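You operate a simulated robot arm through the tools that you are given. There is no shell and no other tool.

Carry out the task below with a simulated robot arm. There is one attempt and no reset: what you move stays moved.

Task
Fit the film roll that the wrap card names and wrap the box on the turntable.
Fine: empty tube on the bench; film lever on, crank the card's turns, lever off.

It is judged by the outcome, as a careful person would: the job done as asked, and still so three seconds after it is handed in. It fails if anything else is knocked over, pushed out of place, dropped, spilled or broken.

Robot
A 7-joint arm with a two-finger parallel gripper, fixed in place. Base frame: the origin is at the foot of the arm, x ahead of it, y to its left, z up; the work surface is at about z = 0.85. Lengths are in m, angles in degrees, forces in N, time in s.
Its first joint turns from -166.0 to 166.0 degrees. Payload 4.4 kg.
The TCP is the grasp point between the finger pads, 0.023 m short of the fingertips. In the tool frame z runs along the fingers and y along their closing line. Largest opening 0.094 m; finger width 0.038, thickness 0.01; the body of the gripper, 0.054 by 0.096 m, starts 0.039 m behind the TCP.
Orientation is that of the tool frame in the base frame, as a unit quaternion [w, x, y, z]. With the fingers straight down and closing along the base's y, the tool's x points along the base's -x, its y along +y and its z along -z.

Tools
- The arm moves only by the tool apply_moves. Its argument "rows" is a list of rows, each a list of 7 numbers: the turn, a rotation vector about the tool's x, y, z in degrees, then the shift along the tool's x, y, z in m, then the opening, from 0 (shut) to 1 (fully open). In form: [[rx, ry, rz, dx, dy, dz, grip], ...]. A call has 1 to 20 rows; each row shifts and turns the commanded pose from where the row before left it, along the tool's axes as they then stand. Rows are played at 5 a second. More than 0.05 m and 8.6 degrees between two rows, or a gripper value outside its range, and nothing of the call is played. A pose out of reach is approached as far as the arm can. The call stops where the force on the tool passes 40 N (or 10 N more than at its start, if that is more) or the arm is blocked; 0.2 s more then pass. The fingers move at their own pace (about 0.072 m/s each) and stop on an object; they squeeze with about 41 N. The grip force told is the motor's: it shows also when the fingers shut on nothing. Time passes only in rows, and 0.2 s behind the last, so rows that do not move let the fingers close. The reply holds the time, the measured pose of the TCP, the force on the tool along the base axes, the opening and the grip force, in the units named above and with some noise, with the torque about the TCP (base axes, N m) and any sound that the robot's microphone picked up.
- Cameras (640 x 400 px; columns grow to the right, rows downward): "scene" is fixed at [0.4081, -0.5076, 1.6081]; the picture's right is [0.68, -0.74, 0.00], its down [-0.43, -0.40, -0.81] and it looks along [0.59, 0.55, -0.59] (base axes); focal length 332 px, centre (320, 200). "wrist" rides on the gripper at [0.086, 0.016, -0.075] in the tool frame; the picture's right is [-0.18, 0.98, 0.00], its down [-0.58, -0.11, -0.81] and it looks along [-0.79, -0.15, 0.59] (tool axes); focal length 243 px, centre (320, 200). There is no depth. A picture from a camera that has moved, and an enlarged one, comes with that camera's place and axes in the base frame and with its lens. The place of the scene camera against the robot may be out by one fixed shift of up to 0.018 m in any direction.
- snapshot(camera): a new picture of that camera. The clock stands still meanwhile.
- enlarge(camera, box): a new picture of the part [left, top, right, bottom] of that camera's present view, enlarged. The clock stands still meanwhile.
- finish_job(): hands the job in; it is judged then, once.

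Places have to be worked out from the pictures, the camera data and where the tool is seen. Open the gripper and draw the arm clear of the work before you hand the job in, unless the task says otherwise.

The tools are called after "Emit:" as a command line: name --pt "numbers of a row" for each row, then --argument value for the rest, lists and objects as JSON in quotes. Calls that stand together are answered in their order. apply_moves: Moves the arm, as the interface text tells. Its arguments: {"type":"object","properties":{"rows":{"type":"array"}},"required":["rows"]} The other tools are called the same way: snapshot (camera) takes a picture; enlarge (camera, box) takes an enlarged picture of a part of a camera's view; finish_job () hands the job in.

At the start:

```text
clock: 0.0
eef_pos: [0.8608, 0.2012, 1.298]
ee_rot: [0.0, 0.0, 1.0, 0.0]
force: [-0.3, 0.1, -0.6]
wrist_torque: [-0.01, 0.01, -0.02]
opening: 0.0941
grip_force: 0.1
```

scene: 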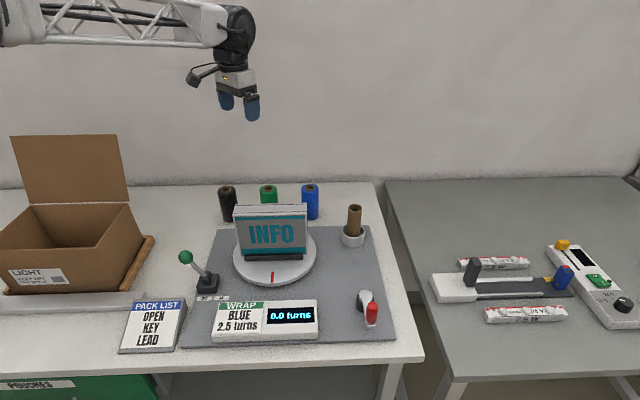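
wrist: 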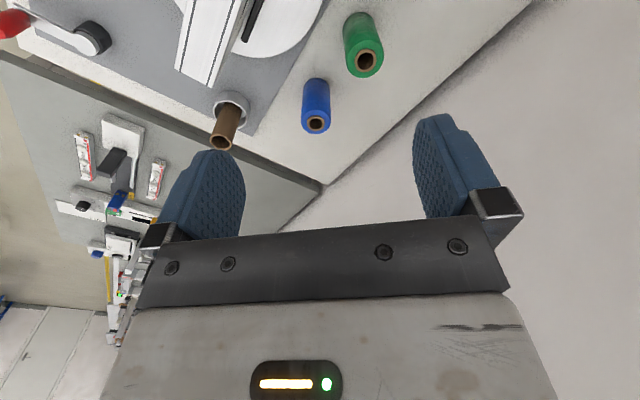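

The scene shows the wrap station, with a card reading BLUE, 2.5 turns. I'll look closer at the station and the crank before moving.

Emit:
enlarge --camera "scene" --box '[170, 160, 410, 350]'

Emit:
enlarge --camera "scene" --box '[200, 285, 400, 350]'

Emit:
enlarge --camera "wrist" --box '[0, 0, 420, 200]'

```text
2.11 times, centred on (290, 255) of scene
camera zoom: at [0.4081, -0.5076, 1.6081], right [0.68, -0.74, 0.0], down [-0.43, -0.4, -0.81], along [0.59, 0.55, -0.59], focal length 700 px, centre (383, 84)
```

zoom: 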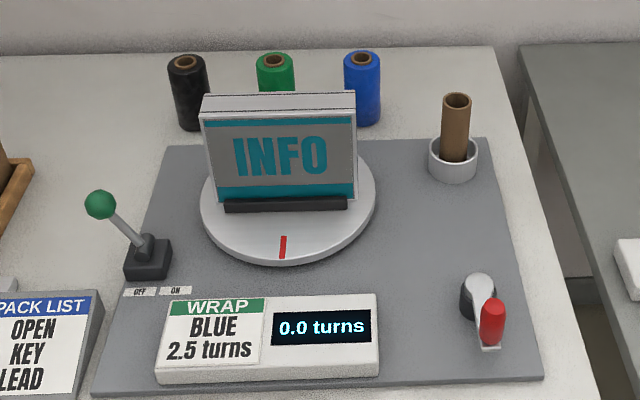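

```text
3.20 times, centred on (300, 318) of scene
camera zoom: at [0.4081, -0.5076, 1.6081], right [0.68, -0.74, 0.0], down [-0.43, -0.4, -0.81], along [0.59, 0.55, -0.59], focal length 1064 px, centre (384, -176)
```

zoom: 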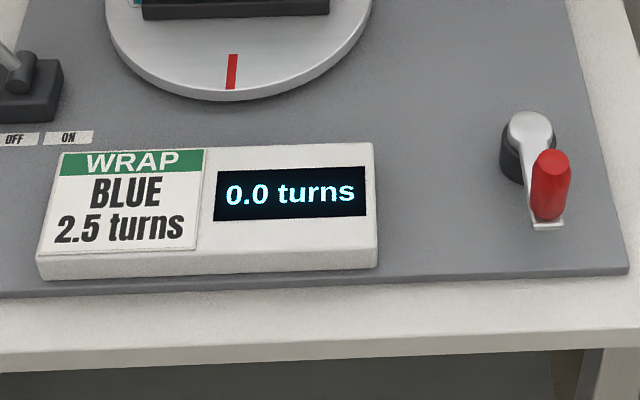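

```text
1.52 times, centred on (210, 100) of wrist
camera zoom: at [0.7734, 0.2174, 1.3729], right [0.18, 0.98, 0.0], down [0.58, -0.11, 0.81], along [0.79, -0.15, -0.59], focal length 370 px, centre (488, 352)
```

zoom: 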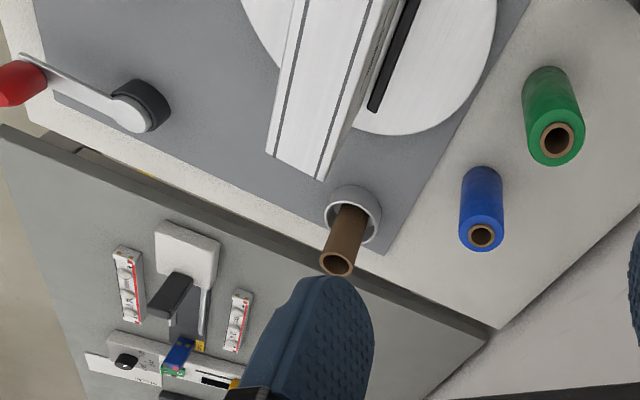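

The card calls for BLUE and 2.5 turns. From both cameras, the empty tube is at about (1.06, -0.045) with its top at z≈0.98, and the blue roll at about (1.07, 0.153) with its top at z≈0.965. Both are beyond straight-down reach, so I'll need an outward tilt. First I'll spin the wrist half a turn so the camera ends up above the tilted tool.

Emit:
apply_moves --pt "0 0 8.5 0 0 0 1" --pt "0 0 8.5 0 0 0 1" --pt "0 0 8.5 0 0 0 1" --pt "0 0 8.5 0 0 0 1" --pt "0 0 8.5 0 0 0 1" --pt "0 0 8.5 0 0 0 1" --pt "0 0 8.5 0 0 0 1" --pt "0 0 8.5 0 0 0 1" --pt "0 0 8.5 0 0 0 1" --pt "0 0 8.5 0 0 0 1"

```text
clock: 2.2
eef_pos: [0.8609, 0.2029, 1.2981]
ee_rot: [0.0, 0.677, 0.736, 0.0]
force: [-0.4, -0.3, -0.1]
wrist_torque: [0.01, 0.01, -0.02]
opening: 0.0943
grip_force: 0.0
```

The first 85° of the turn went cleanly, so I'll continue it.

Emit:
apply_moves --pt "0 0 8.5 0 0 0 1" --pt "0 0 8.5 0 0 0 1" --pt "0 0 8.5 0 0 0 1" --pt "0 0 8.5 0 0 0 1" --pt "0 0 8.5 0 0 0 1" --pt "0 0 8.5 0 0 0 1" --pt "0 0 8.5 0 0 0 1" --pt "0 0 8.5 0 0 0 1" --pt "0 0 8.5 0 0 0 1" --pt "0 0 8.5 0 0 0 1" --pt "0 0 8.5 0 0 0 1"

Emit:
snapshot --camera "scene"

Emit:
snapshot --camera "wrist"

```text
clock: 4.6
eef_pos: [0.8604, 0.2012, 1.2963]
ee_rot: [0.0, 0.983, 0.185, 0.0]
force: [0.2, -0.5, 1.7]
wrist_torque: [-0.02, -0.01, 0.0]
opening: 0.0939
grip_force: 0.0
out of reach, approached as far as the arm can: row 10, 11
```

```text
taken
```

scene: 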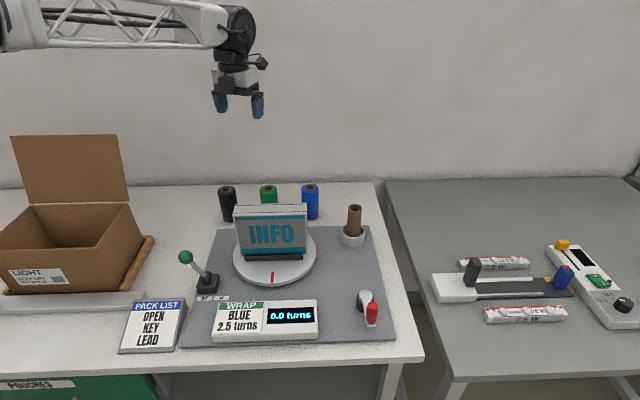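

```text
taken
camera wrist: at [0.9465, 0.217, 1.3726], right [0.19, -0.98, 0.0], down [-0.58, -0.11, 0.81], along [-0.79, -0.15, -0.59], focal length 243 px, centre (320, 200)
```

wrist: 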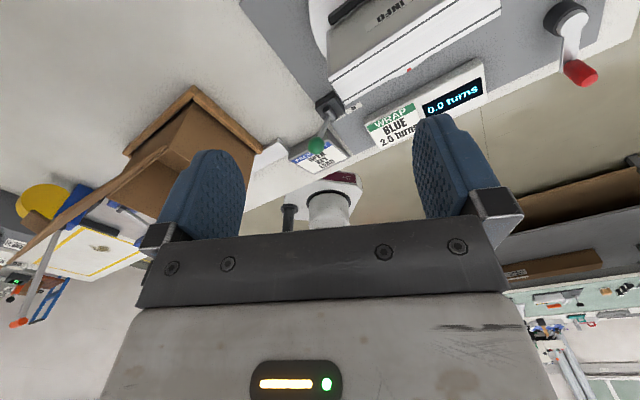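

The joint limit leaves the tool x about 21° off the base x, which is good enough. The wrist picture makes the card look like "2.0", so I'll check that closely.

Emit:
enlarge --camera "wrist" --box '[350, 50, 500, 150]'

Emit:
enlarge --camera "scene" --box '[205, 295, 325, 345]'

Emit:
enlarge --camera "wrist" --box '[480, 0, 640, 110]'

```text
4.00 times, centred on (425, 100) of wrist
camera zoom: at [0.9465, 0.217, 1.3726], right [0.19, -0.98, 0.0], down [-0.58, -0.11, 0.81], along [-0.79, -0.15, -0.59], focal length 970 px, centre (-100, 600)
```

zoom: 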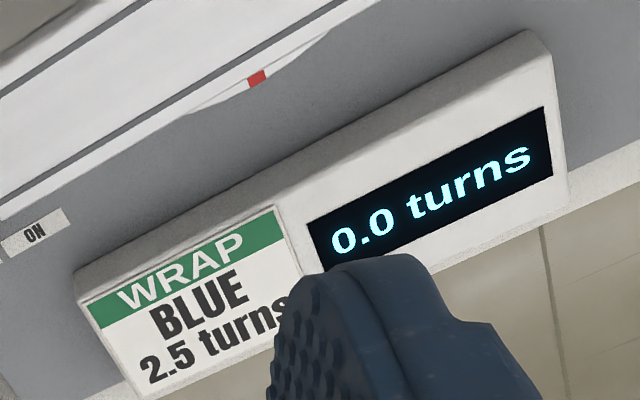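

```text
5.33 times, centred on (265, 320) of scene
camera zoom: at [0.4081, -0.5076, 1.6081], right [0.68, -0.74, 0.0], down [-0.43, -0.4, -0.81], along [0.59, 0.55, -0.59], focal length 1773 px, centre (613, -440)
```

zoom: 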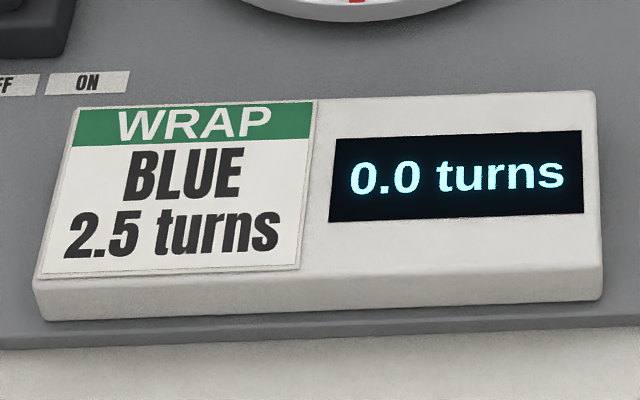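

```text
3.64 times, centred on (560, 55) of wrist
camera zoom: at [0.9465, 0.217, 1.3726], right [0.19, -0.98, 0.0], down [-0.58, -0.11, 0.81], along [-0.79, -0.15, -0.59], focal length 882 px, centre (-553, 727)
```

zoom: 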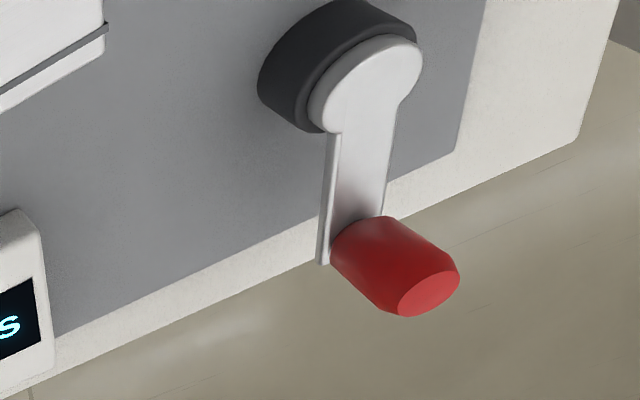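

The card reads 2.5 turns from both views. Next I'll make a small sideways shift, to see which pose the commands continue from after the joint limit.

Emit:
apply_moves --pt "0 0 0 0 0.04 0 1" --pt "0 0 0 0 0.04 0 1"

```text
clock: 5.2
eef_pos: [0.8921, 0.1287, 1.2982]
ee_rot: [0.0, 0.983, 0.185, 0.0]
force: [0.7, 0.1, 0.0]
wrist_torque: [0.02, -0.03, -0.01]
opening: 0.094
grip_force: 0.1
```

Commands continue from the actual clamped pose. Next I'll move in front of the tube's radial line at a safe height, turn the yaw to about 8°, and tilt 42° outward.

Emit:
apply_moves --pt "0 0 0 -0.0223 0.034 0 1" --pt "0 0 0 -0.0223 0.034 0 1" --pt "0 0 0 -0.0223 0.034 0 1" --pt "0 0 0 -0.0223 0.034 0 1" --pt "0 0 0 -0.0223 0.034 0 1" --pt "0 0 6.5 0 0 0 1" --pt "0 0 6.5 0 0 0 1" --pt "0 8.5 0 0 0 0 1" --pt "0 8.5 0 0 0 0 1" --pt "0 8.5 0 0 0 0 1" --pt "0 8.5 0 0 0 0 1" --pt "0 8.5 0 0 0 0 1"

Emit:
snapshot --camera "scene"

Emit:
snapshot --camera "wrist"

```text
clock: 7.8
eef_pos: [0.8477, -0.0724, 1.2982]
ee_rot: [-0.026, 0.929, 0.068, 0.363]
force: [-0.6, -0.4, -0.4]
wrist_torque: [-0.01, -0.02, 0.0]
opening: 0.0939
grip_force: 0.1
```

```text
taken
```

scene: 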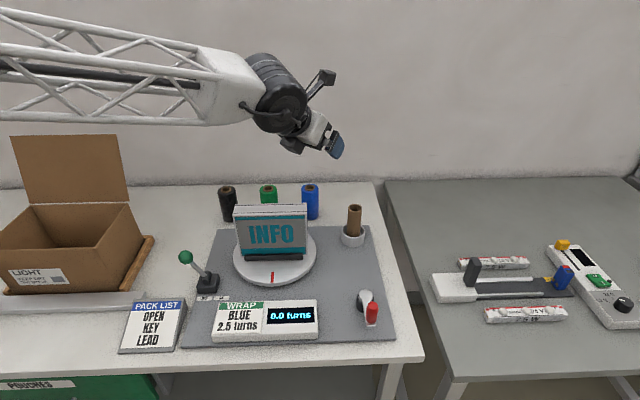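

```text
taken
camera wrist: at [0.8619, -0.0866, 1.4117], right [0.01, -0.99, -0.12], down [-0.98, -0.03, 0.2], along [-0.2, 0.12, -0.97], focal length 243 px, centre (320, 200)
```

wrist: 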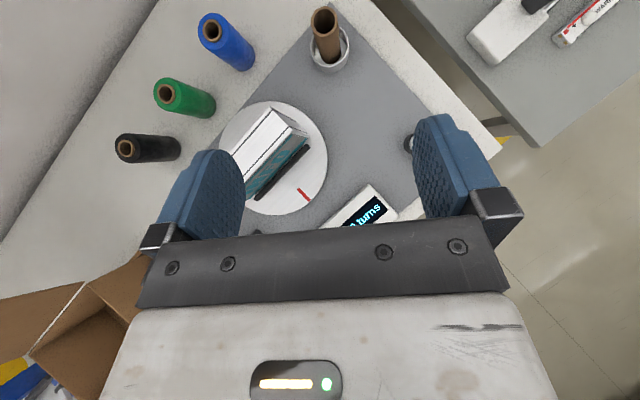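

This pose gives a view from above with the camera over the tool. I'll enlarge it to measure the tube, its cup and the rolls.

Emit:
enlarge --camera "wrist" --box '[280, 0, 380, 80]'

Emit:
enlarge --camera "wrist" --box '[100, 0, 340, 200]'

Emit:
enlarge --camera "scene" --box '[290, 170, 390, 260]'

```text
5.00 times, centred on (330, 40) of wrist
camera zoom: at [0.8619, -0.0866, 1.4117], right [0.01, -0.99, -0.12], down [-0.98, -0.03, 0.2], along [-0.2, 0.12, -0.97], focal length 1213 px, centre (270, 1000)
```

zoom: 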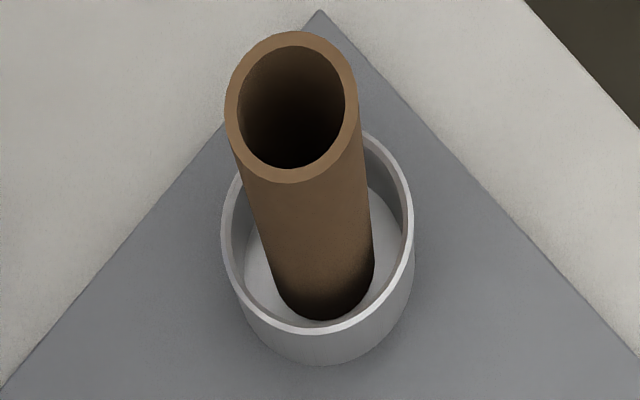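

```text
2.00 times, centred on (220, 100) of wrist
camera zoom: at [0.8619, -0.0866, 1.4117], right [0.01, -0.99, -0.12], down [-0.98, -0.03, 0.2], along [-0.2, 0.12, -0.97], focal length 485 px, centre (520, 400)
```

zoom: 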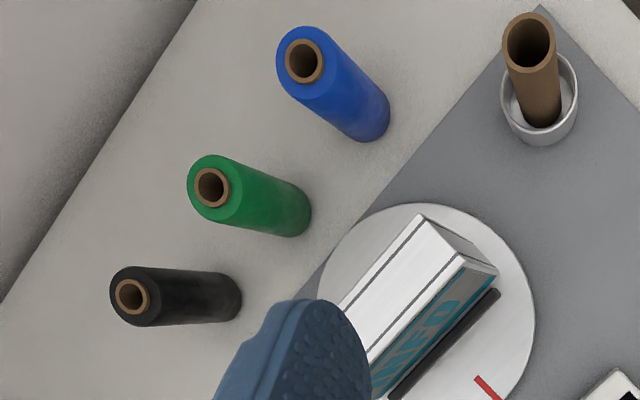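

```text
4.44 times, centred on (340, 215) of scene
camera zoom: at [0.4081, -0.5076, 1.6081], right [0.68, -0.74, 0.0], down [-0.43, -0.4, -0.81], along [0.59, 0.55, -0.59], focal length 1478 px, centre (231, 133)
```

zoom: 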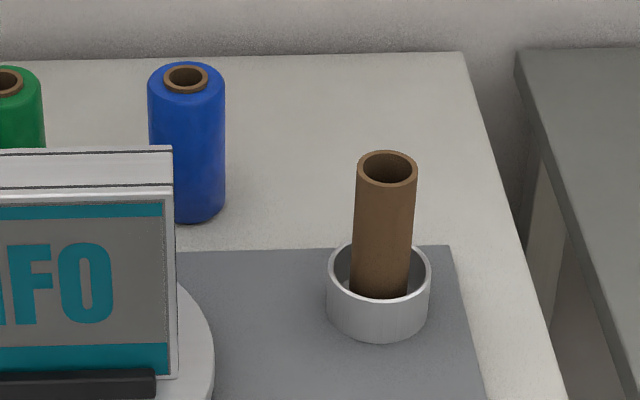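

From the wrist views, the cup is centred near (1.061, -0.039) with its rim at z≈0.893 and an inner diameter of about 0.066. The tube stands in it, with its top at z≈0.985. The blue roll is at about (1.061, 0.155) and about 0.059 across. I'll use a tilt of about 32° and come in from heading +30° to stay clear of the box, then move nearer and check.

Emit:
apply_moves --pt "0 -7 0 0 0 0 1" --pt "0 -4 0 0 0 0 1" --pt "3.83 0 -6.13 0 0 0 1" --pt "3.83 0 -6.13 0 0 0 1" --pt "3.83 0 -6.13 0 0 0 1" --pt "0 0 0 0.001 0.0246 0.0312 1" --pt "0 0 0 0.001 0.0246 0.0312 1" --pt "0 0 0 0.001 0.0246 0.0312 1"

Emit:
snapshot --camera "scene"

Emit:
snapshot --camera "wrist"

```text
clock: 9.6
eef_pos: [0.9288, -0.1107, 1.2214]
ee_rot: [-0.071, 0.93, 0.248, 0.263]
force: [0.4, 0.1, 0.9]
wrist_torque: [0.0, 0.0, -0.04]
opening: 0.0939
grip_force: 0.0
```

```text
taken
```

scene: 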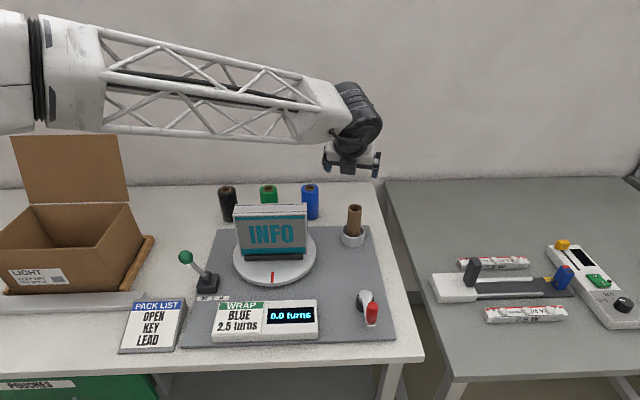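

```text
taken
camera wrist: at [0.9661, -0.107, 1.3297], right [0.36, -0.93, -0.1], down [-0.85, -0.37, 0.38], along [-0.39, -0.05, -0.92], focal length 243 px, centre (320, 200)
```

wrist: 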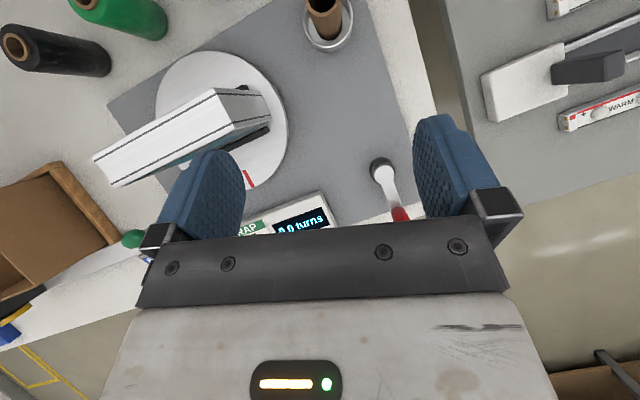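

The approach pose is as planned. I'll enlarge the cup for one more position check before descending.

Emit:
enlarge --camera "wrist" --box '[280, 0, 380, 60]'

Emit:
enlarge --camera "wrist" --box '[350, 140, 450, 230]'

```text
6.40 times, centred on (330, 30) of wrist
camera zoom: at [0.9661, -0.107, 1.3297], right [0.36, -0.93, -0.1], down [-0.85, -0.37, 0.38], along [-0.39, -0.05, -0.92], focal length 1553 px, centre (256, 1288)
```

zoom: 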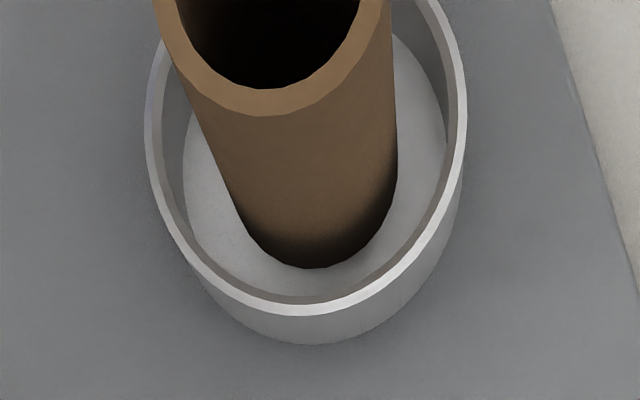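

```text
4.44 times, centred on (400, 185) of wrist
camera zoom: at [0.9661, -0.107, 1.3297], right [0.36, -0.93, -0.1], down [-0.85, -0.37, 0.38], along [-0.39, -0.05, -0.92], focal length 1078 px, centre (-36, 267)
```

zoom: 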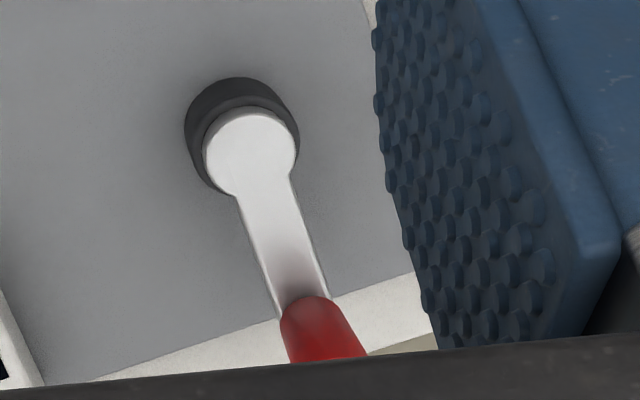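

The cup and tube axis are confirmed at about (1.060, -0.038), and my tool is almost exactly on the approach line. I'll advance to about 4 cm short of the grasp and look.

Emit:
apply_moves --pt "0 0 0 -0.0034 0.0014 0.0425 1" --pt "0 0 0 -0.0034 0.0013 0.0425 1" --pt "0 0 0 0 0 0.0425 1" --pt "0 0 0 0 0 0.0425 1" --pt "0 0 0 0 0 0.0425 1" --pt "0 0 0 0 0 0.0425 1"

Emit:
snapshot --camera "scene"

Emit:
snapshot --camera "wrist"

```text
clock: 11.0
eef_pos: [1.0393, -0.0457, 0.9984]
ee_rot: [-0.072, 0.93, 0.249, 0.262]
force: [-0.1, 0.1, 0.8]
wrist_torque: [-0.05, 0.01, 0.02]
opening: 0.0941
grip_force: 0.1
```

```text
taken
```

scene: 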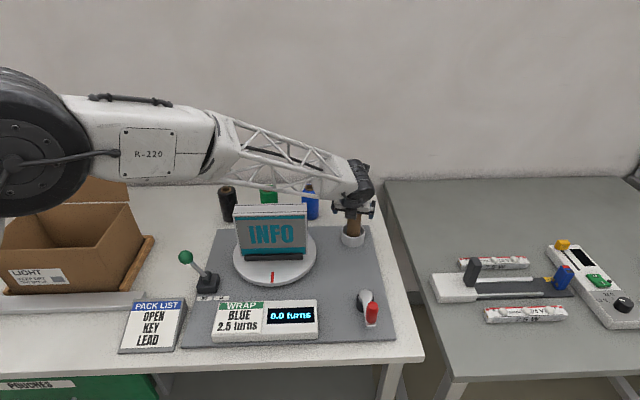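

```text
taken
camera wrist: at [1.0771, -0.0421, 1.1073], right [0.36, -0.93, -0.1], down [-0.85, -0.37, 0.38], along [-0.39, -0.05, -0.92], focal length 243 px, centre (320, 200)
```

wrist: 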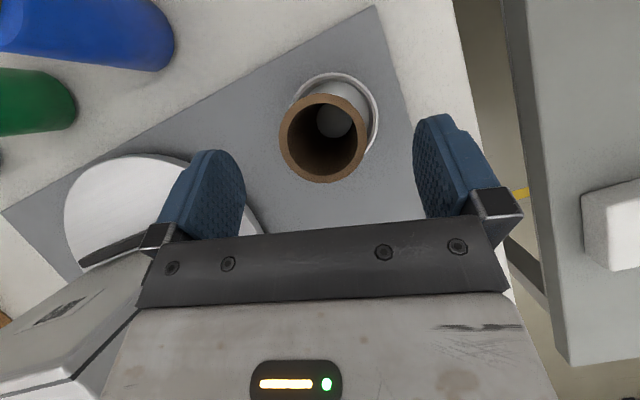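

The tube sits centred between the fingers. I'll advance the last 4 cm along the tool and close on it.

Emit:
apply_moves --pt "0 0 0 0 0.002 0.02 1" --pt "0 0 0 0 0.001 0.018 1" --pt "0 0 0 0 0 0 0.3" --pt "0 0 0 0 0 0 0.3" --pt "0 0 0 0 0 0 0.3" --pt "0 0 0 0 0 0 0.3" --pt "0 0 0 0 0 0 0.3"

Emit:
snapshot --camera "wrist"

Emit:
enlarge --camera "scene" --box '[290, 150, 400, 260]'

```text
clock: 12.6
eef_pos: [1.0597, -0.0392, 0.9661]
ee_rot: [-0.072, 0.93, 0.25, 0.262]
force: [0.4, 0.2, 0.7]
wrist_torque: [0.05, -0.06, 0.01]
opening: 0.0407
grip_force: 40.8
```

```text
taken
camera wrist: at [1.0968, -0.036, 1.0748], right [0.36, -0.93, -0.1], down [-0.85, -0.37, 0.38], along [-0.39, -0.05, -0.92], focal length 243 px, centre (320, 200)
```

wrist: 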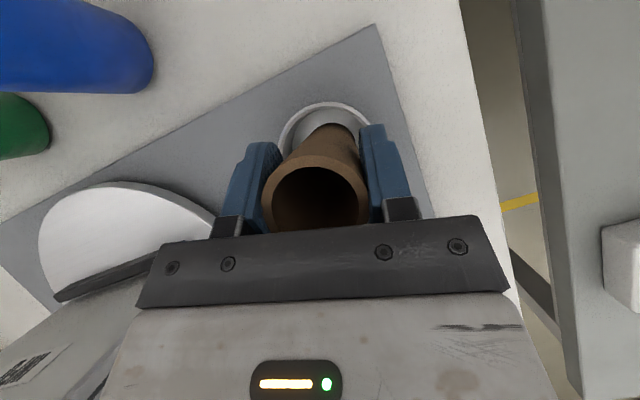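

```text
3.64 times, centred on (345, 205) of scene
camera zoom: at [0.4081, -0.5076, 1.6081], right [0.68, -0.74, 0.0], down [-0.43, -0.4, -0.81], along [0.59, 0.55, -0.59], focal length 1209 px, centre (229, 182)
```

zoom: 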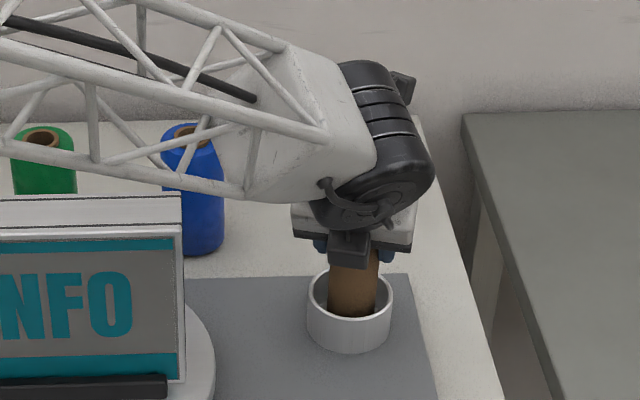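

The tube is gripped at 0.041 m. I'll lift it straight up, high enough for its bottom to clear the box.

Emit:
apply_moves --pt "0 0 0 0.0105 0 -0.0171 0.3" --pt "0 0 0 0.021 0 -0.0341 0.3" --pt "0 0 0 0.021 0 -0.0341 0.3" --pt "0 0 0 0.021 0 -0.0341 0.3" --pt "0 0 0 0.021 0 -0.0341 0.3" --pt "0 0 0 0.021 0 -0.0341 0.3" --pt "0 0 0 0.021 0 -0.0341 0.3"

Emit:
snapshot --camera "wrist"

Emit:
snapshot --camera "scene"

```text
clock: 14.2
eef_pos: [1.0636, -0.0389, 1.2279]
ee_rot: [-0.073, 0.93, 0.249, 0.261]
force: [0.5, -0.4, -1.8]
wrist_torque: [0.05, 0.01, -0.02]
opening: 0.0406
grip_force: 40.5
```

```text
taken
camera wrist: at [1.0991, -0.0363, 1.336], right [0.36, -0.93, -0.1], down [-0.85, -0.37, 0.38], along [-0.39, -0.05, -0.92], focal length 243 px, centre (320, 200)
```

wrist: 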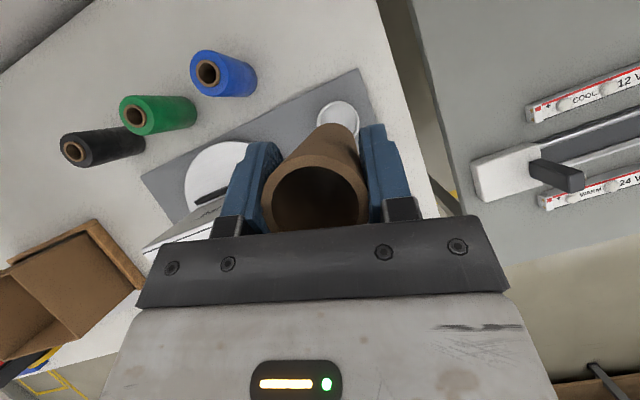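

```text
taken
```

scene: 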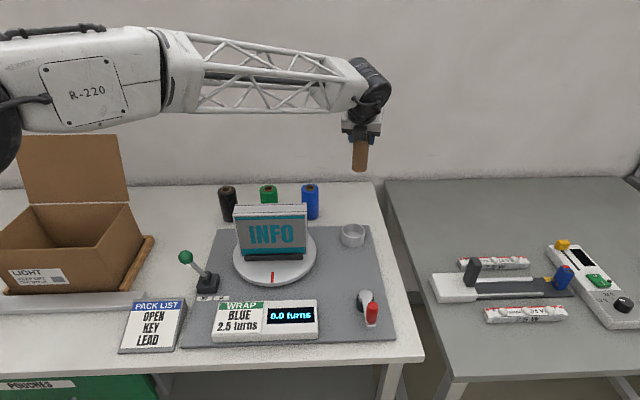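

The cup is empty and the tube is held upright. The white bench between and behind the green and black rolls, near (0.98, 0.365), looks free and keeps the arm away from the carton flap. I'll turn the heading to about 42° and go there at this height.

Emit:
apply_moves --pt "3.15 0 -5.1 0 0 0 0.3" --pt "3.15 0 -5.1 0 0 0 0.3" --pt "0 0 0 0.0177 -0.0356 0.0109 0.3" --pt "0 0 0 0.0177 -0.0356 0.0109 0.3" --pt "0 0 0 0.0177 -0.0356 0.0109 0.3" --pt "0 0 0 0.0177 -0.0356 0.0109 0.3" --pt "0 0 0 0.0177 -0.0356 0.0109 0.3" --pt "0 0 0 0.0177 -0.0356 0.0109 0.3" --pt "0 0 0 0.0177 -0.0356 0.0109 0.3" --pt "0 0 0 0.0177 -0.0356 0.0109 0.3" --pt "0 0 0 0.0177 -0.0356 0.0109 0.3" --pt "0 0 0 0.0177 -0.0356 0.0109 0.3"

Emit:
snapshot --camera "wrist"

Emit:
snapshot --camera "scene"

```text
clock: 16.8
eef_pos: [0.9762, 0.363, 1.2279]
ee_rot: [-0.1, 0.899, 0.344, 0.254]
force: [-0.2, 0.7, -0.2]
wrist_torque: [-0.01, 0.0, -0.02]
opening: 0.0406
grip_force: 41.3
```

```text
taken
camera wrist: at [1.0116, 0.3739, 1.337], right [0.54, -0.84, -0.1], down [-0.75, -0.53, 0.38], along [-0.37, -0.13, -0.92], focal length 243 px, centre (320, 200)
```

wrist: 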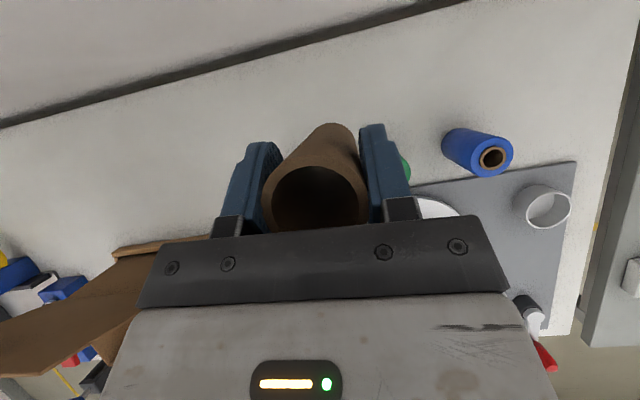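

```text
taken
```

scene: 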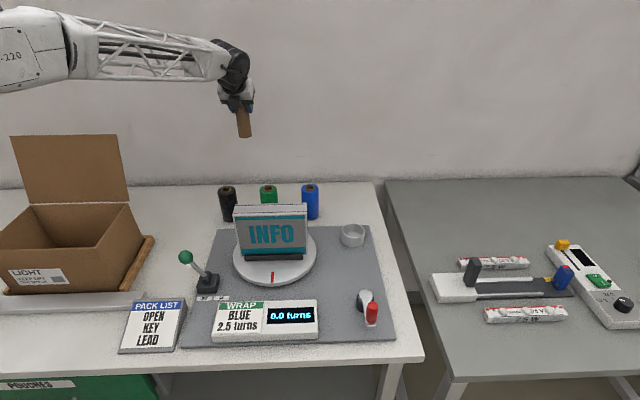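

The bench below is free: the tube is about 12 cm from the wall, and the green and black rolls are off to the near side. I'll shift 1.5 cm further toward the wall and lower to just above the bench.

Emit:
apply_moves --pt "0 0 0 0.0128 0 0.0079 0.3" --pt "0 0 0 -0.021 0 0.0341 0.3" --pt "0 0 0 -0.021 0 0.0341 0.3" --pt "0 0 0 -0.021 0 0.0341 0.3" --pt "0 0 0 -0.021 0 0.0341 0.3" --pt "0 0 0 -0.021 0 0.0341 0.3" --pt "0 0 0 -0.021 0 0.0341 0.3"

Emit:
snapshot --camera "wrist"

Emit:
enlarge --camera "scene" --box '[170, 100, 350, 240]'

```text
clock: 18.4
eef_pos: [0.987, 0.3743, 0.9904]
ee_rot: [-0.099, 0.898, 0.344, 0.254]
force: [-0.3, 0.4, 0.1]
wrist_torque: [-0.03, 0.01, 0.0]
opening: 0.0407
grip_force: 41.1
```

```text
taken
camera wrist: at [1.0226, 0.385, 1.0983], right [0.54, -0.83, -0.1], down [-0.75, -0.53, 0.38], along [-0.37, -0.13, -0.92], focal length 243 px, centre (320, 200)
```

wrist: 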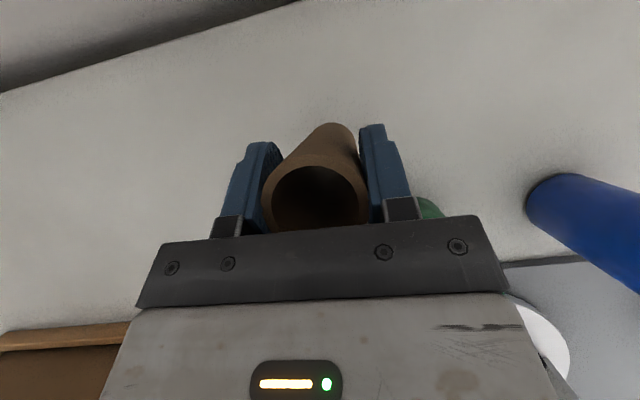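

```text
2.86 times, centred on (260, 170) of scene
camera zoom: at [0.4081, -0.5076, 1.6081], right [0.68, -0.74, 0.0], down [-0.43, -0.4, -0.81], along [0.59, 0.55, -0.59], focal length 950 px, centre (491, 286)
```

zoom: 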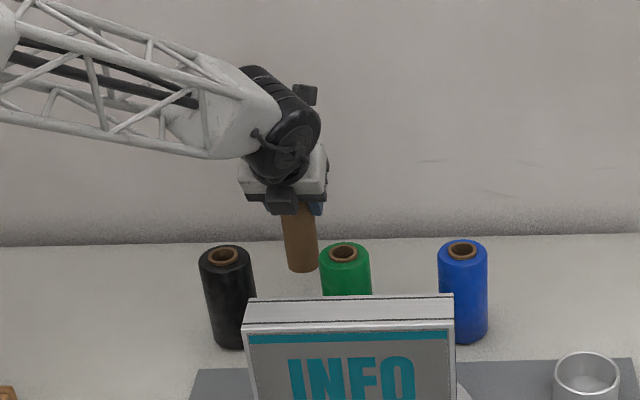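

It's clear on all sides. I'll lower to just above the expected contact height, then go down in small steps watching the vertical force.

Emit:
apply_moves --pt "0 0 0 -0.0063 0 0.0102 0.3" --pt "0 0 0 -0.0063 0 0.0102 0.3" --pt "0 0 0 -0.0016 0 0.0026 0.3" --pt "0 0 0 -0.0016 0 0.0026 0.3"

Emit:
apply_moves --pt "0 0 0 -0.0011 0 0.0017 0.3" --pt "0 0 0 0 0 0 0.3"

Emit:
apply_moves --pt "0 0 0 -0.0011 0 0.0017 0.3" --pt "0 0 0 0 0 0 0.3"

```text
clock: 19.4
eef_pos: [0.9863, 0.373, 0.9573]
ee_rot: [-0.098, 0.899, 0.344, 0.253]
force: [-0.9, 0.2, 0.1]
wrist_torque: [0.02, 0.02, -0.01]
opening: 0.0405
grip_force: 41.0
```

```text
clock: 20.0
eef_pos: [0.9867, 0.3734, 0.9548]
ee_rot: [-0.099, 0.899, 0.344, 0.253]
force: [-0.2, 0.7, -1.1]
wrist_torque: [-0.01, 0.02, 0.0]
opening: 0.0402
grip_force: 40.9
```

```text
clock: 20.6
eef_pos: [0.988, 0.3721, 0.9537]
ee_rot: [-0.1, 0.898, 0.344, 0.254]
force: [0.1, 0.0, -0.9]
wrist_torque: [0.0, -0.01, 0.02]
opening: 0.0405
grip_force: 40.9
```

No contact yet at z≈0.954. I'll keep lowering in 2 mm steps.

Emit:
apply_moves --pt "0 0 0 -0.0011 0 0.0017 0.3" --pt "0 0 0 0 0 0 0.3"

Emit:
apply_moves --pt "0 0 0 -0.0011 0 0.0017 0.3" --pt "0 0 0 0 0 0 0.3"

Emit:
enlarge --camera "scene" --box '[210, 140, 310, 220]'

```text
clock: 21.2
eef_pos: [0.9876, 0.3738, 0.9508]
ee_rot: [-0.099, 0.898, 0.344, 0.254]
force: [-1.0, 0.9, -0.4]
wrist_torque: [0.04, -0.02, 0.01]
opening: 0.0401
grip_force: 41.2
```

```text
clock: 21.8
eef_pos: [0.9881, 0.3737, 0.95]
ee_rot: [-0.099, 0.898, 0.345, 0.254]
force: [-1.0, -0.5, 7.7]
wrist_torque: [-0.15, -0.03, 0.03]
opening: 0.0404
grip_force: 40.9
```

```text
5.00 times, centred on (260, 180) of scene
camera zoom: at [0.4081, -0.5076, 1.6081], right [0.68, -0.74, 0.0], down [-0.43, -0.4, -0.81], along [0.59, 0.55, -0.59], focal length 1662 px, centre (620, 300)
```

zoom: 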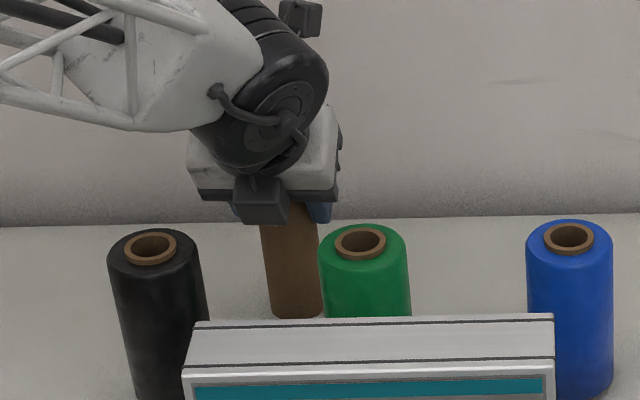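

Contact: 7.7 N up at z=0.950, so the tube is standing on the bench. I'll open the gripper and back straight out along the tool axis.

Emit:
apply_moves --pt "0 0 0 0 0 0 0.6" --pt "0 0 0 0 0 0 0.9" --pt "0 0 0 0 0 0 0.9" --pt "0 0 0 0 0 -0.02 0.9" --pt "0 0 0 0 0 -0.04 0.9" --pt "0 0 0 0 0 -0.04 0.9" --pt "0 0 0 0 0 -0.04 0.9" --pt "0 0 0 0 0 -0.04 0.9" --pt "0 0 0 0 0 -0.04 0.9"

Emit:
snapshot --camera "wrist"

Emit:
snapshot --camera "scene"

```text
clock: 23.8
eef_pos: [0.9008, 0.2959, 1.1323]
ee_rot: [-0.1, 0.899, 0.344, 0.253]
force: [0.1, 0.0, -1.0]
wrist_torque: [0.01, -0.03, 0.01]
opening: 0.0848
grip_force: 0.1
```

```text
taken
camera wrist: at [0.9369, 0.3065, 1.2419], right [0.54, -0.84, -0.1], down [-0.75, -0.53, 0.38], along [-0.37, -0.13, -0.92], focal length 243 px, centre (320, 200)
```

wrist: 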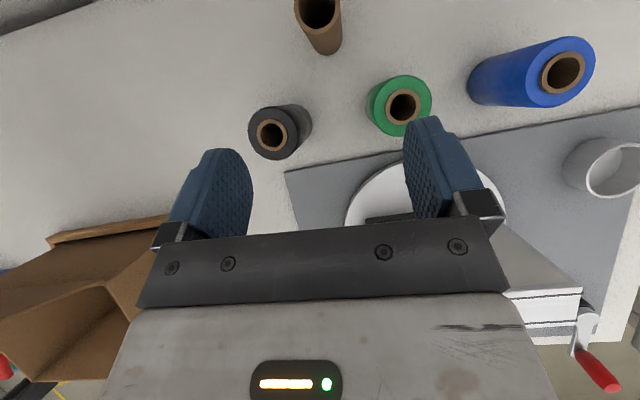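

```text
taken
```

scene: 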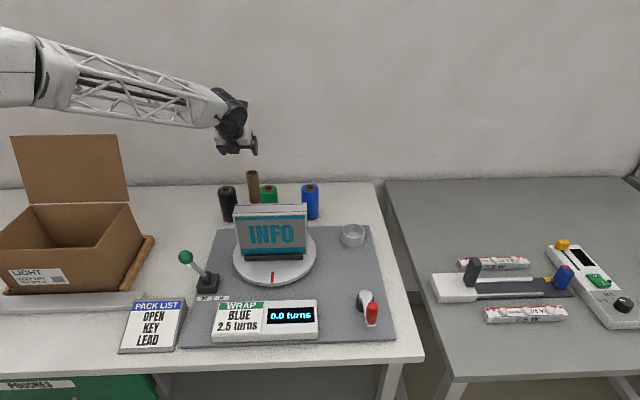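

The tube is standing free on the bench and nothing else moved. I'll turn the heading back to about 30° and go to a standoff above the blue roll with the gripper fully open.

Emit:
apply_moves --pt "-3.15 0 5.1 0 0 0 1" --pt "-3.15 0 5.1 0 0 0 1" --pt "0 0 0 -0.0079 0.0404 -0.001 1" --pt "0 0 0 -0.0079 0.0404 -0.001 1" --pt "0 0 0 -0.0079 0.0404 -0.001 1" --pt "0 0 0 -0.0079 0.0404 -0.001 1" --pt "0 0 0 -0.0079 0.0404 -0.001 1"

Emit:
snapshot --camera "wrist"

Emit:
enlarge --camera "wrist" --box '[260, 40, 420, 140]'

Emit:
enlarge --camera "scene" --box '[230, 140, 390, 260]'

```text
clock: 25.4
eef_pos: [0.9734, 0.1026, 1.1188]
ee_rot: [-0.072, 0.929, 0.249, 0.262]
force: [0.3, -0.3, 0.2]
wrist_torque: [0.02, -0.01, -0.05]
opening: 0.094
grip_force: 0.0
```

```text
taken
camera wrist: at [1.0101, 0.1047, 1.2281], right [0.36, -0.93, -0.1], down [-0.85, -0.37, 0.38], along [-0.39, -0.05, -0.92], focal length 243 px, centre (320, 200)
```

wrist: 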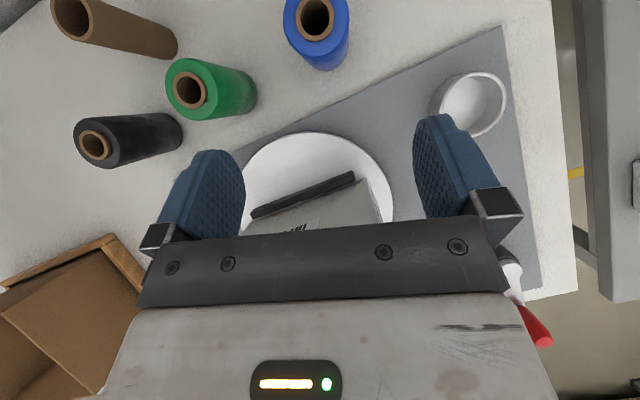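

```text
4.00 times, centred on (340, 90) of wrist
camera zoom: at [1.0101, 0.1047, 1.2281], right [0.36, -0.93, -0.1], down [-0.85, -0.37, 0.38], along [-0.39, -0.05, -0.92], focal length 970 px, centre (240, 640)
```

zoom: 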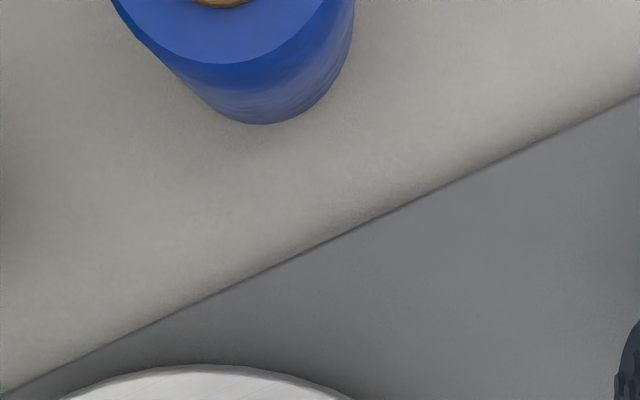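

```text
3.33 times, centred on (310, 200) of scene
camera zoom: at [0.4081, -0.5076, 1.6081], right [0.68, -0.74, 0.0], down [-0.43, -0.4, -0.81], along [0.59, 0.55, -0.59], focal length 1108 px, centre (353, 200)
```

zoom: 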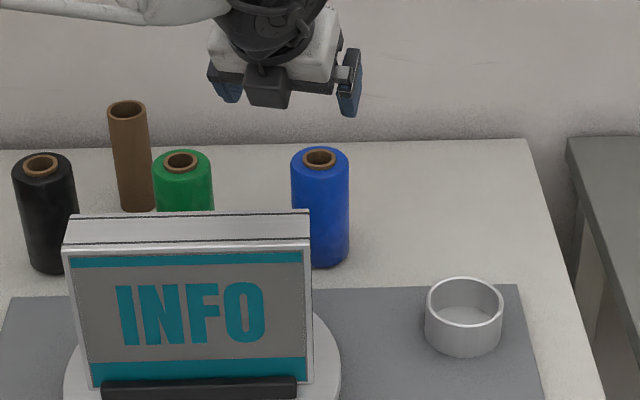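

The blue roll is at about (1.062, 0.156), on my approach line. I'll advance most of the way and check the centring.

Emit:
apply_moves --pt "0 0 0 0.001 -0.001 0.04 1" --pt "0 0 0 0.001 0 0.04 1" --pt "0 0 0 0 0 0.04 1" --pt "0 0 0 0 0 0.03 1"

Emit:
snapshot --camera "wrist"

Emit:
enlarge --camera "scene" --box '[260, 130, 380, 240]'

```text
clock: 26.4
eef_pos: [1.0418, 0.1427, 0.9952]
ee_rot: [-0.072, 0.93, 0.248, 0.263]
force: [-0.7, 0.0, 0.3]
wrist_torque: [-0.01, 0.03, 0.0]
opening: 0.0941
grip_force: 0.2
```

```text
taken
camera wrist: at [1.0782, 0.1467, 1.1036], right [0.36, -0.93, -0.1], down [-0.85, -0.37, 0.38], along [-0.39, -0.05, -0.92], focal length 243 px, centre (320, 200)
```

wrist: 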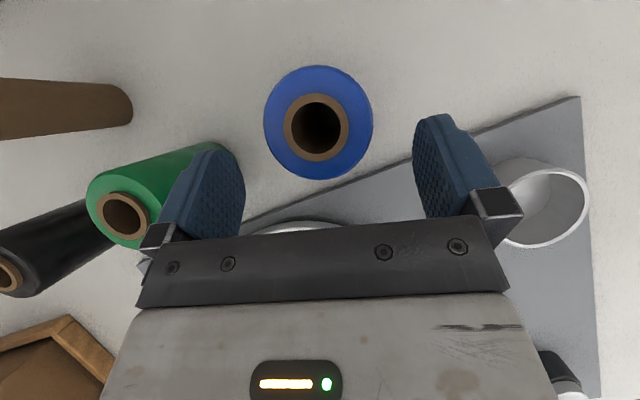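

```text
3.64 times, centred on (320, 185) of scene
camera zoom: at [0.4081, -0.5076, 1.6081], right [0.68, -0.74, 0.0], down [-0.43, -0.4, -0.81], along [0.59, 0.55, -0.59], focal length 1209 px, centre (320, 254)
```

zoom: 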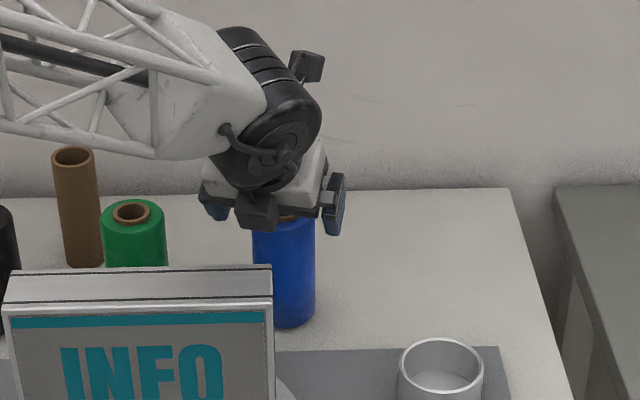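

The roll is centred and its film top is at z≈0.965. I'll advance the remaining 4.8 cm to a TCP height of about 0.953 and close.

Emit:
apply_moves --pt "0 0 0 -0.001 -0.0007 0.025 1" --pt "0 0 0 -0.001 -0.0006 0.023 1" --pt "0 0 0 0 0 0 0.5" --pt "0 0 0 0 0 0 0.5" --pt "0 0 0 0 0 0 0.5" --pt "0 0 0 0 0 0 0.5"

Emit:
snapshot --camera "wrist"

```text
clock: 27.8
eef_pos: [1.0617, 0.1578, 0.9521]
ee_rot: [-0.071, 0.93, 0.248, 0.262]
force: [4.4, -1.8, 7.0]
wrist_torque: [-0.26, -0.38, 0.06]
opening: 0.0594
grip_force: 40.9
```

```text
taken
camera wrist: at [1.0973, 0.1608, 1.0607], right [0.36, -0.93, -0.1], down [-0.85, -0.37, 0.38], along [-0.39, -0.05, -0.92], focal length 243 px, centre (320, 200)
```

wrist: 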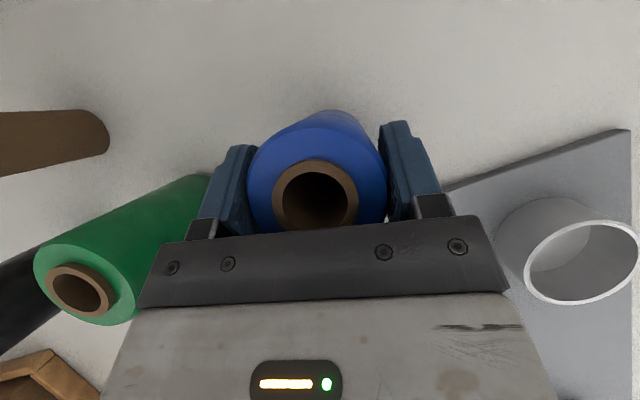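

The blue roll is held at 0.0594 m, with a small contact force. I'll lift it straight up and check that it hangs vertical.

Emit:
apply_moves --pt "0 0 0 0.005 0 -0.0085 0.5" --pt "0 0 0 0.0105 0 -0.0171 0.5" --pt "0 0 0 0.021 0 -0.0341 0.5" --pt "0 0 0 0.021 0 -0.0341 0.5" --pt "0 0 0 0.021 0 -0.0341 0.5" --pt "0 0 0 0.021 0 -0.0341 0.5" --pt "0 0 0 0 0 0 0.5"

Emit:
snapshot --camera "wrist"

Emit:
enlarge --camera "scene" --box '[260, 100, 400, 260]'

```text
clock: 29.4
eef_pos: [1.0605, 0.1558, 1.14]
ee_rot: [-0.071, 0.93, 0.249, 0.262]
force: [-1.1, 0.0, -1.9]
wrist_torque: [0.0, -0.02, -0.04]
opening: 0.0593
grip_force: 41.1
```

```text
taken
camera wrist: at [1.0972, 0.1599, 1.2499], right [0.36, -0.93, -0.1], down [-0.85, -0.37, 0.38], along [-0.39, -0.05, -0.92], focal length 243 px, centre (320, 200)
```

wrist: 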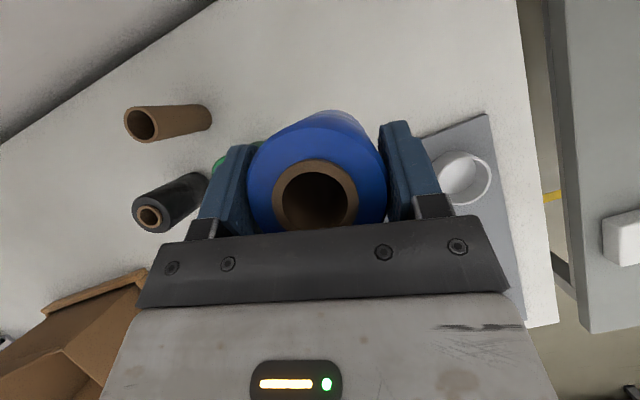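

```text
2.50 times, centred on (330, 180) of scene
camera zoom: at [0.4081, -0.5076, 1.6081], right [0.68, -0.74, 0.0], down [-0.43, -0.4, -0.81], along [0.59, 0.55, -0.59], focal length 831 px, centre (295, 250)
```

zoom: 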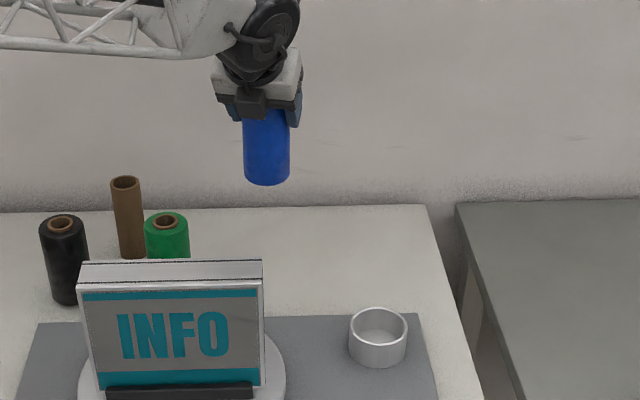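

The roll hangs vertical with its axis through the TCP. I'll measure the cup again from this view, and from the scene camera using known references.

Emit:
enlarge --camera "wrist" --box '[410, 130, 510, 220]'

Emit:
enlarge --camera "scene" --box '[320, 200, 390, 260]'

```text
4.44 times, centred on (460, 175) of wrist
camera zoom: at [1.0972, 0.1599, 1.2499], right [0.36, -0.93, -0.1], down [-0.85, -0.37, 0.38], along [-0.39, -0.05, -0.92], focal length 1078 px, centre (-302, 311)
```

zoom: 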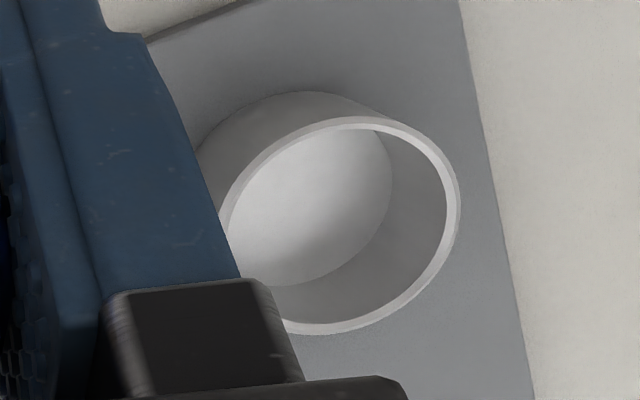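

```text
6.67 times, centred on (355, 230) of scene
camera zoom: at [0.4081, -0.5076, 1.6081], right [0.68, -0.74, 0.0], down [-0.43, -0.4, -0.81], along [0.59, 0.55, -0.59], focal length 2216 px, centre (87, 0)
```

zoom: 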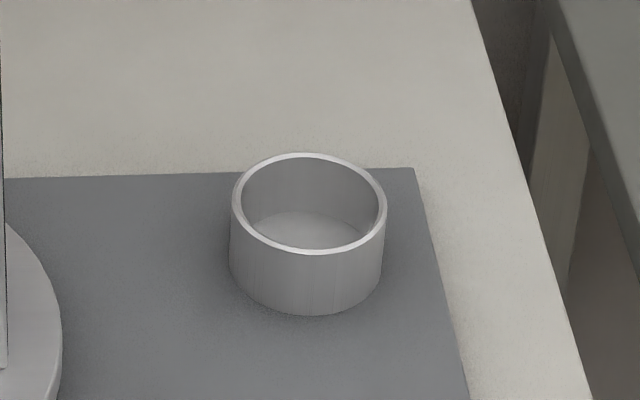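

The cup centre estimates agree to within a few mm, at (1.059, -0.040). I'll carry the roll above the cup, stop with its bottom about 3.5 cm above the rim, and compare alignment in both cameras.

Emit:
apply_moves --pt "0 0 0 -0.0169 0.0336 -0.0105 0.5" --pt "0 0 0 -0.0169 0.0336 -0.0105 0.5" --pt "0 0 0 -0.0169 0.0336 -0.0105 0.5" --pt "0 0 0 -0.0169 0.0336 -0.0105 0.5" --pt "0 0 0 -0.0169 0.0336 -0.0105 0.5" --pt "0 0 0 -0.0192 0 0.0313 0.5" --pt "0 0 0 -0.0192 0 0.0313 0.5" --pt "0 0 0 -0.0192 0 0.0313 0.5" --pt "0 0 0 0 0 0 0.5"

Emit:
enlarge --camera "wrist" --box '[220, 60, 440, 200]'

Emit:
enlarge --camera "scene" --box '[310, 170, 400, 260]'

```text
clock: 31.4
eef_pos: [1.0587, -0.0397, 1.0316]
ee_rot: [-0.072, 0.93, 0.249, 0.262]
force: [0.3, 0.1, -1.4]
wrist_torque: [-0.04, -0.02, -0.01]
opening: 0.0595
grip_force: 41.1
```

```text
2.86 times, centred on (330, 130) of wrist
camera zoom: at [1.0958, -0.036, 1.1394], right [0.36, -0.93, -0.1], down [-0.85, -0.37, 0.38], along [-0.39, -0.05, -0.92], focal length 693 px, centre (291, 400)
```

zoom: 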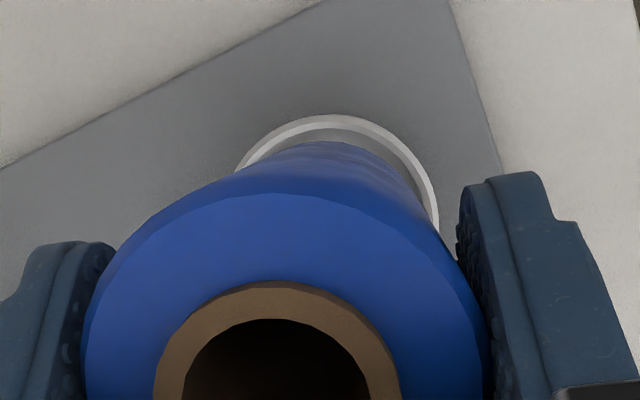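

```text
4.44 times, centred on (355, 215) of scene
camera zoom: at [0.4081, -0.5076, 1.6081], right [0.68, -0.74, 0.0], down [-0.43, -0.4, -0.81], along [0.59, 0.55, -0.59], focal length 1478 px, centre (164, 133)
```

zoom: 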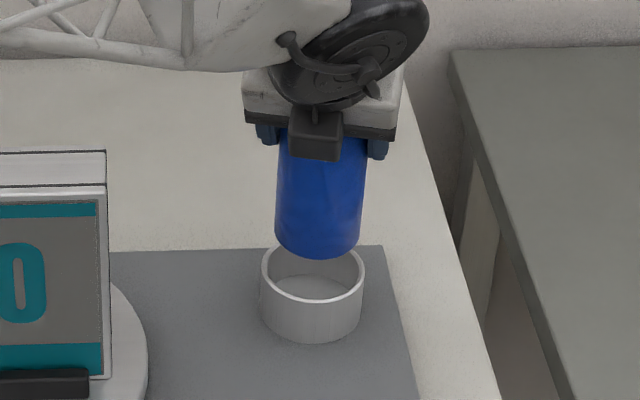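

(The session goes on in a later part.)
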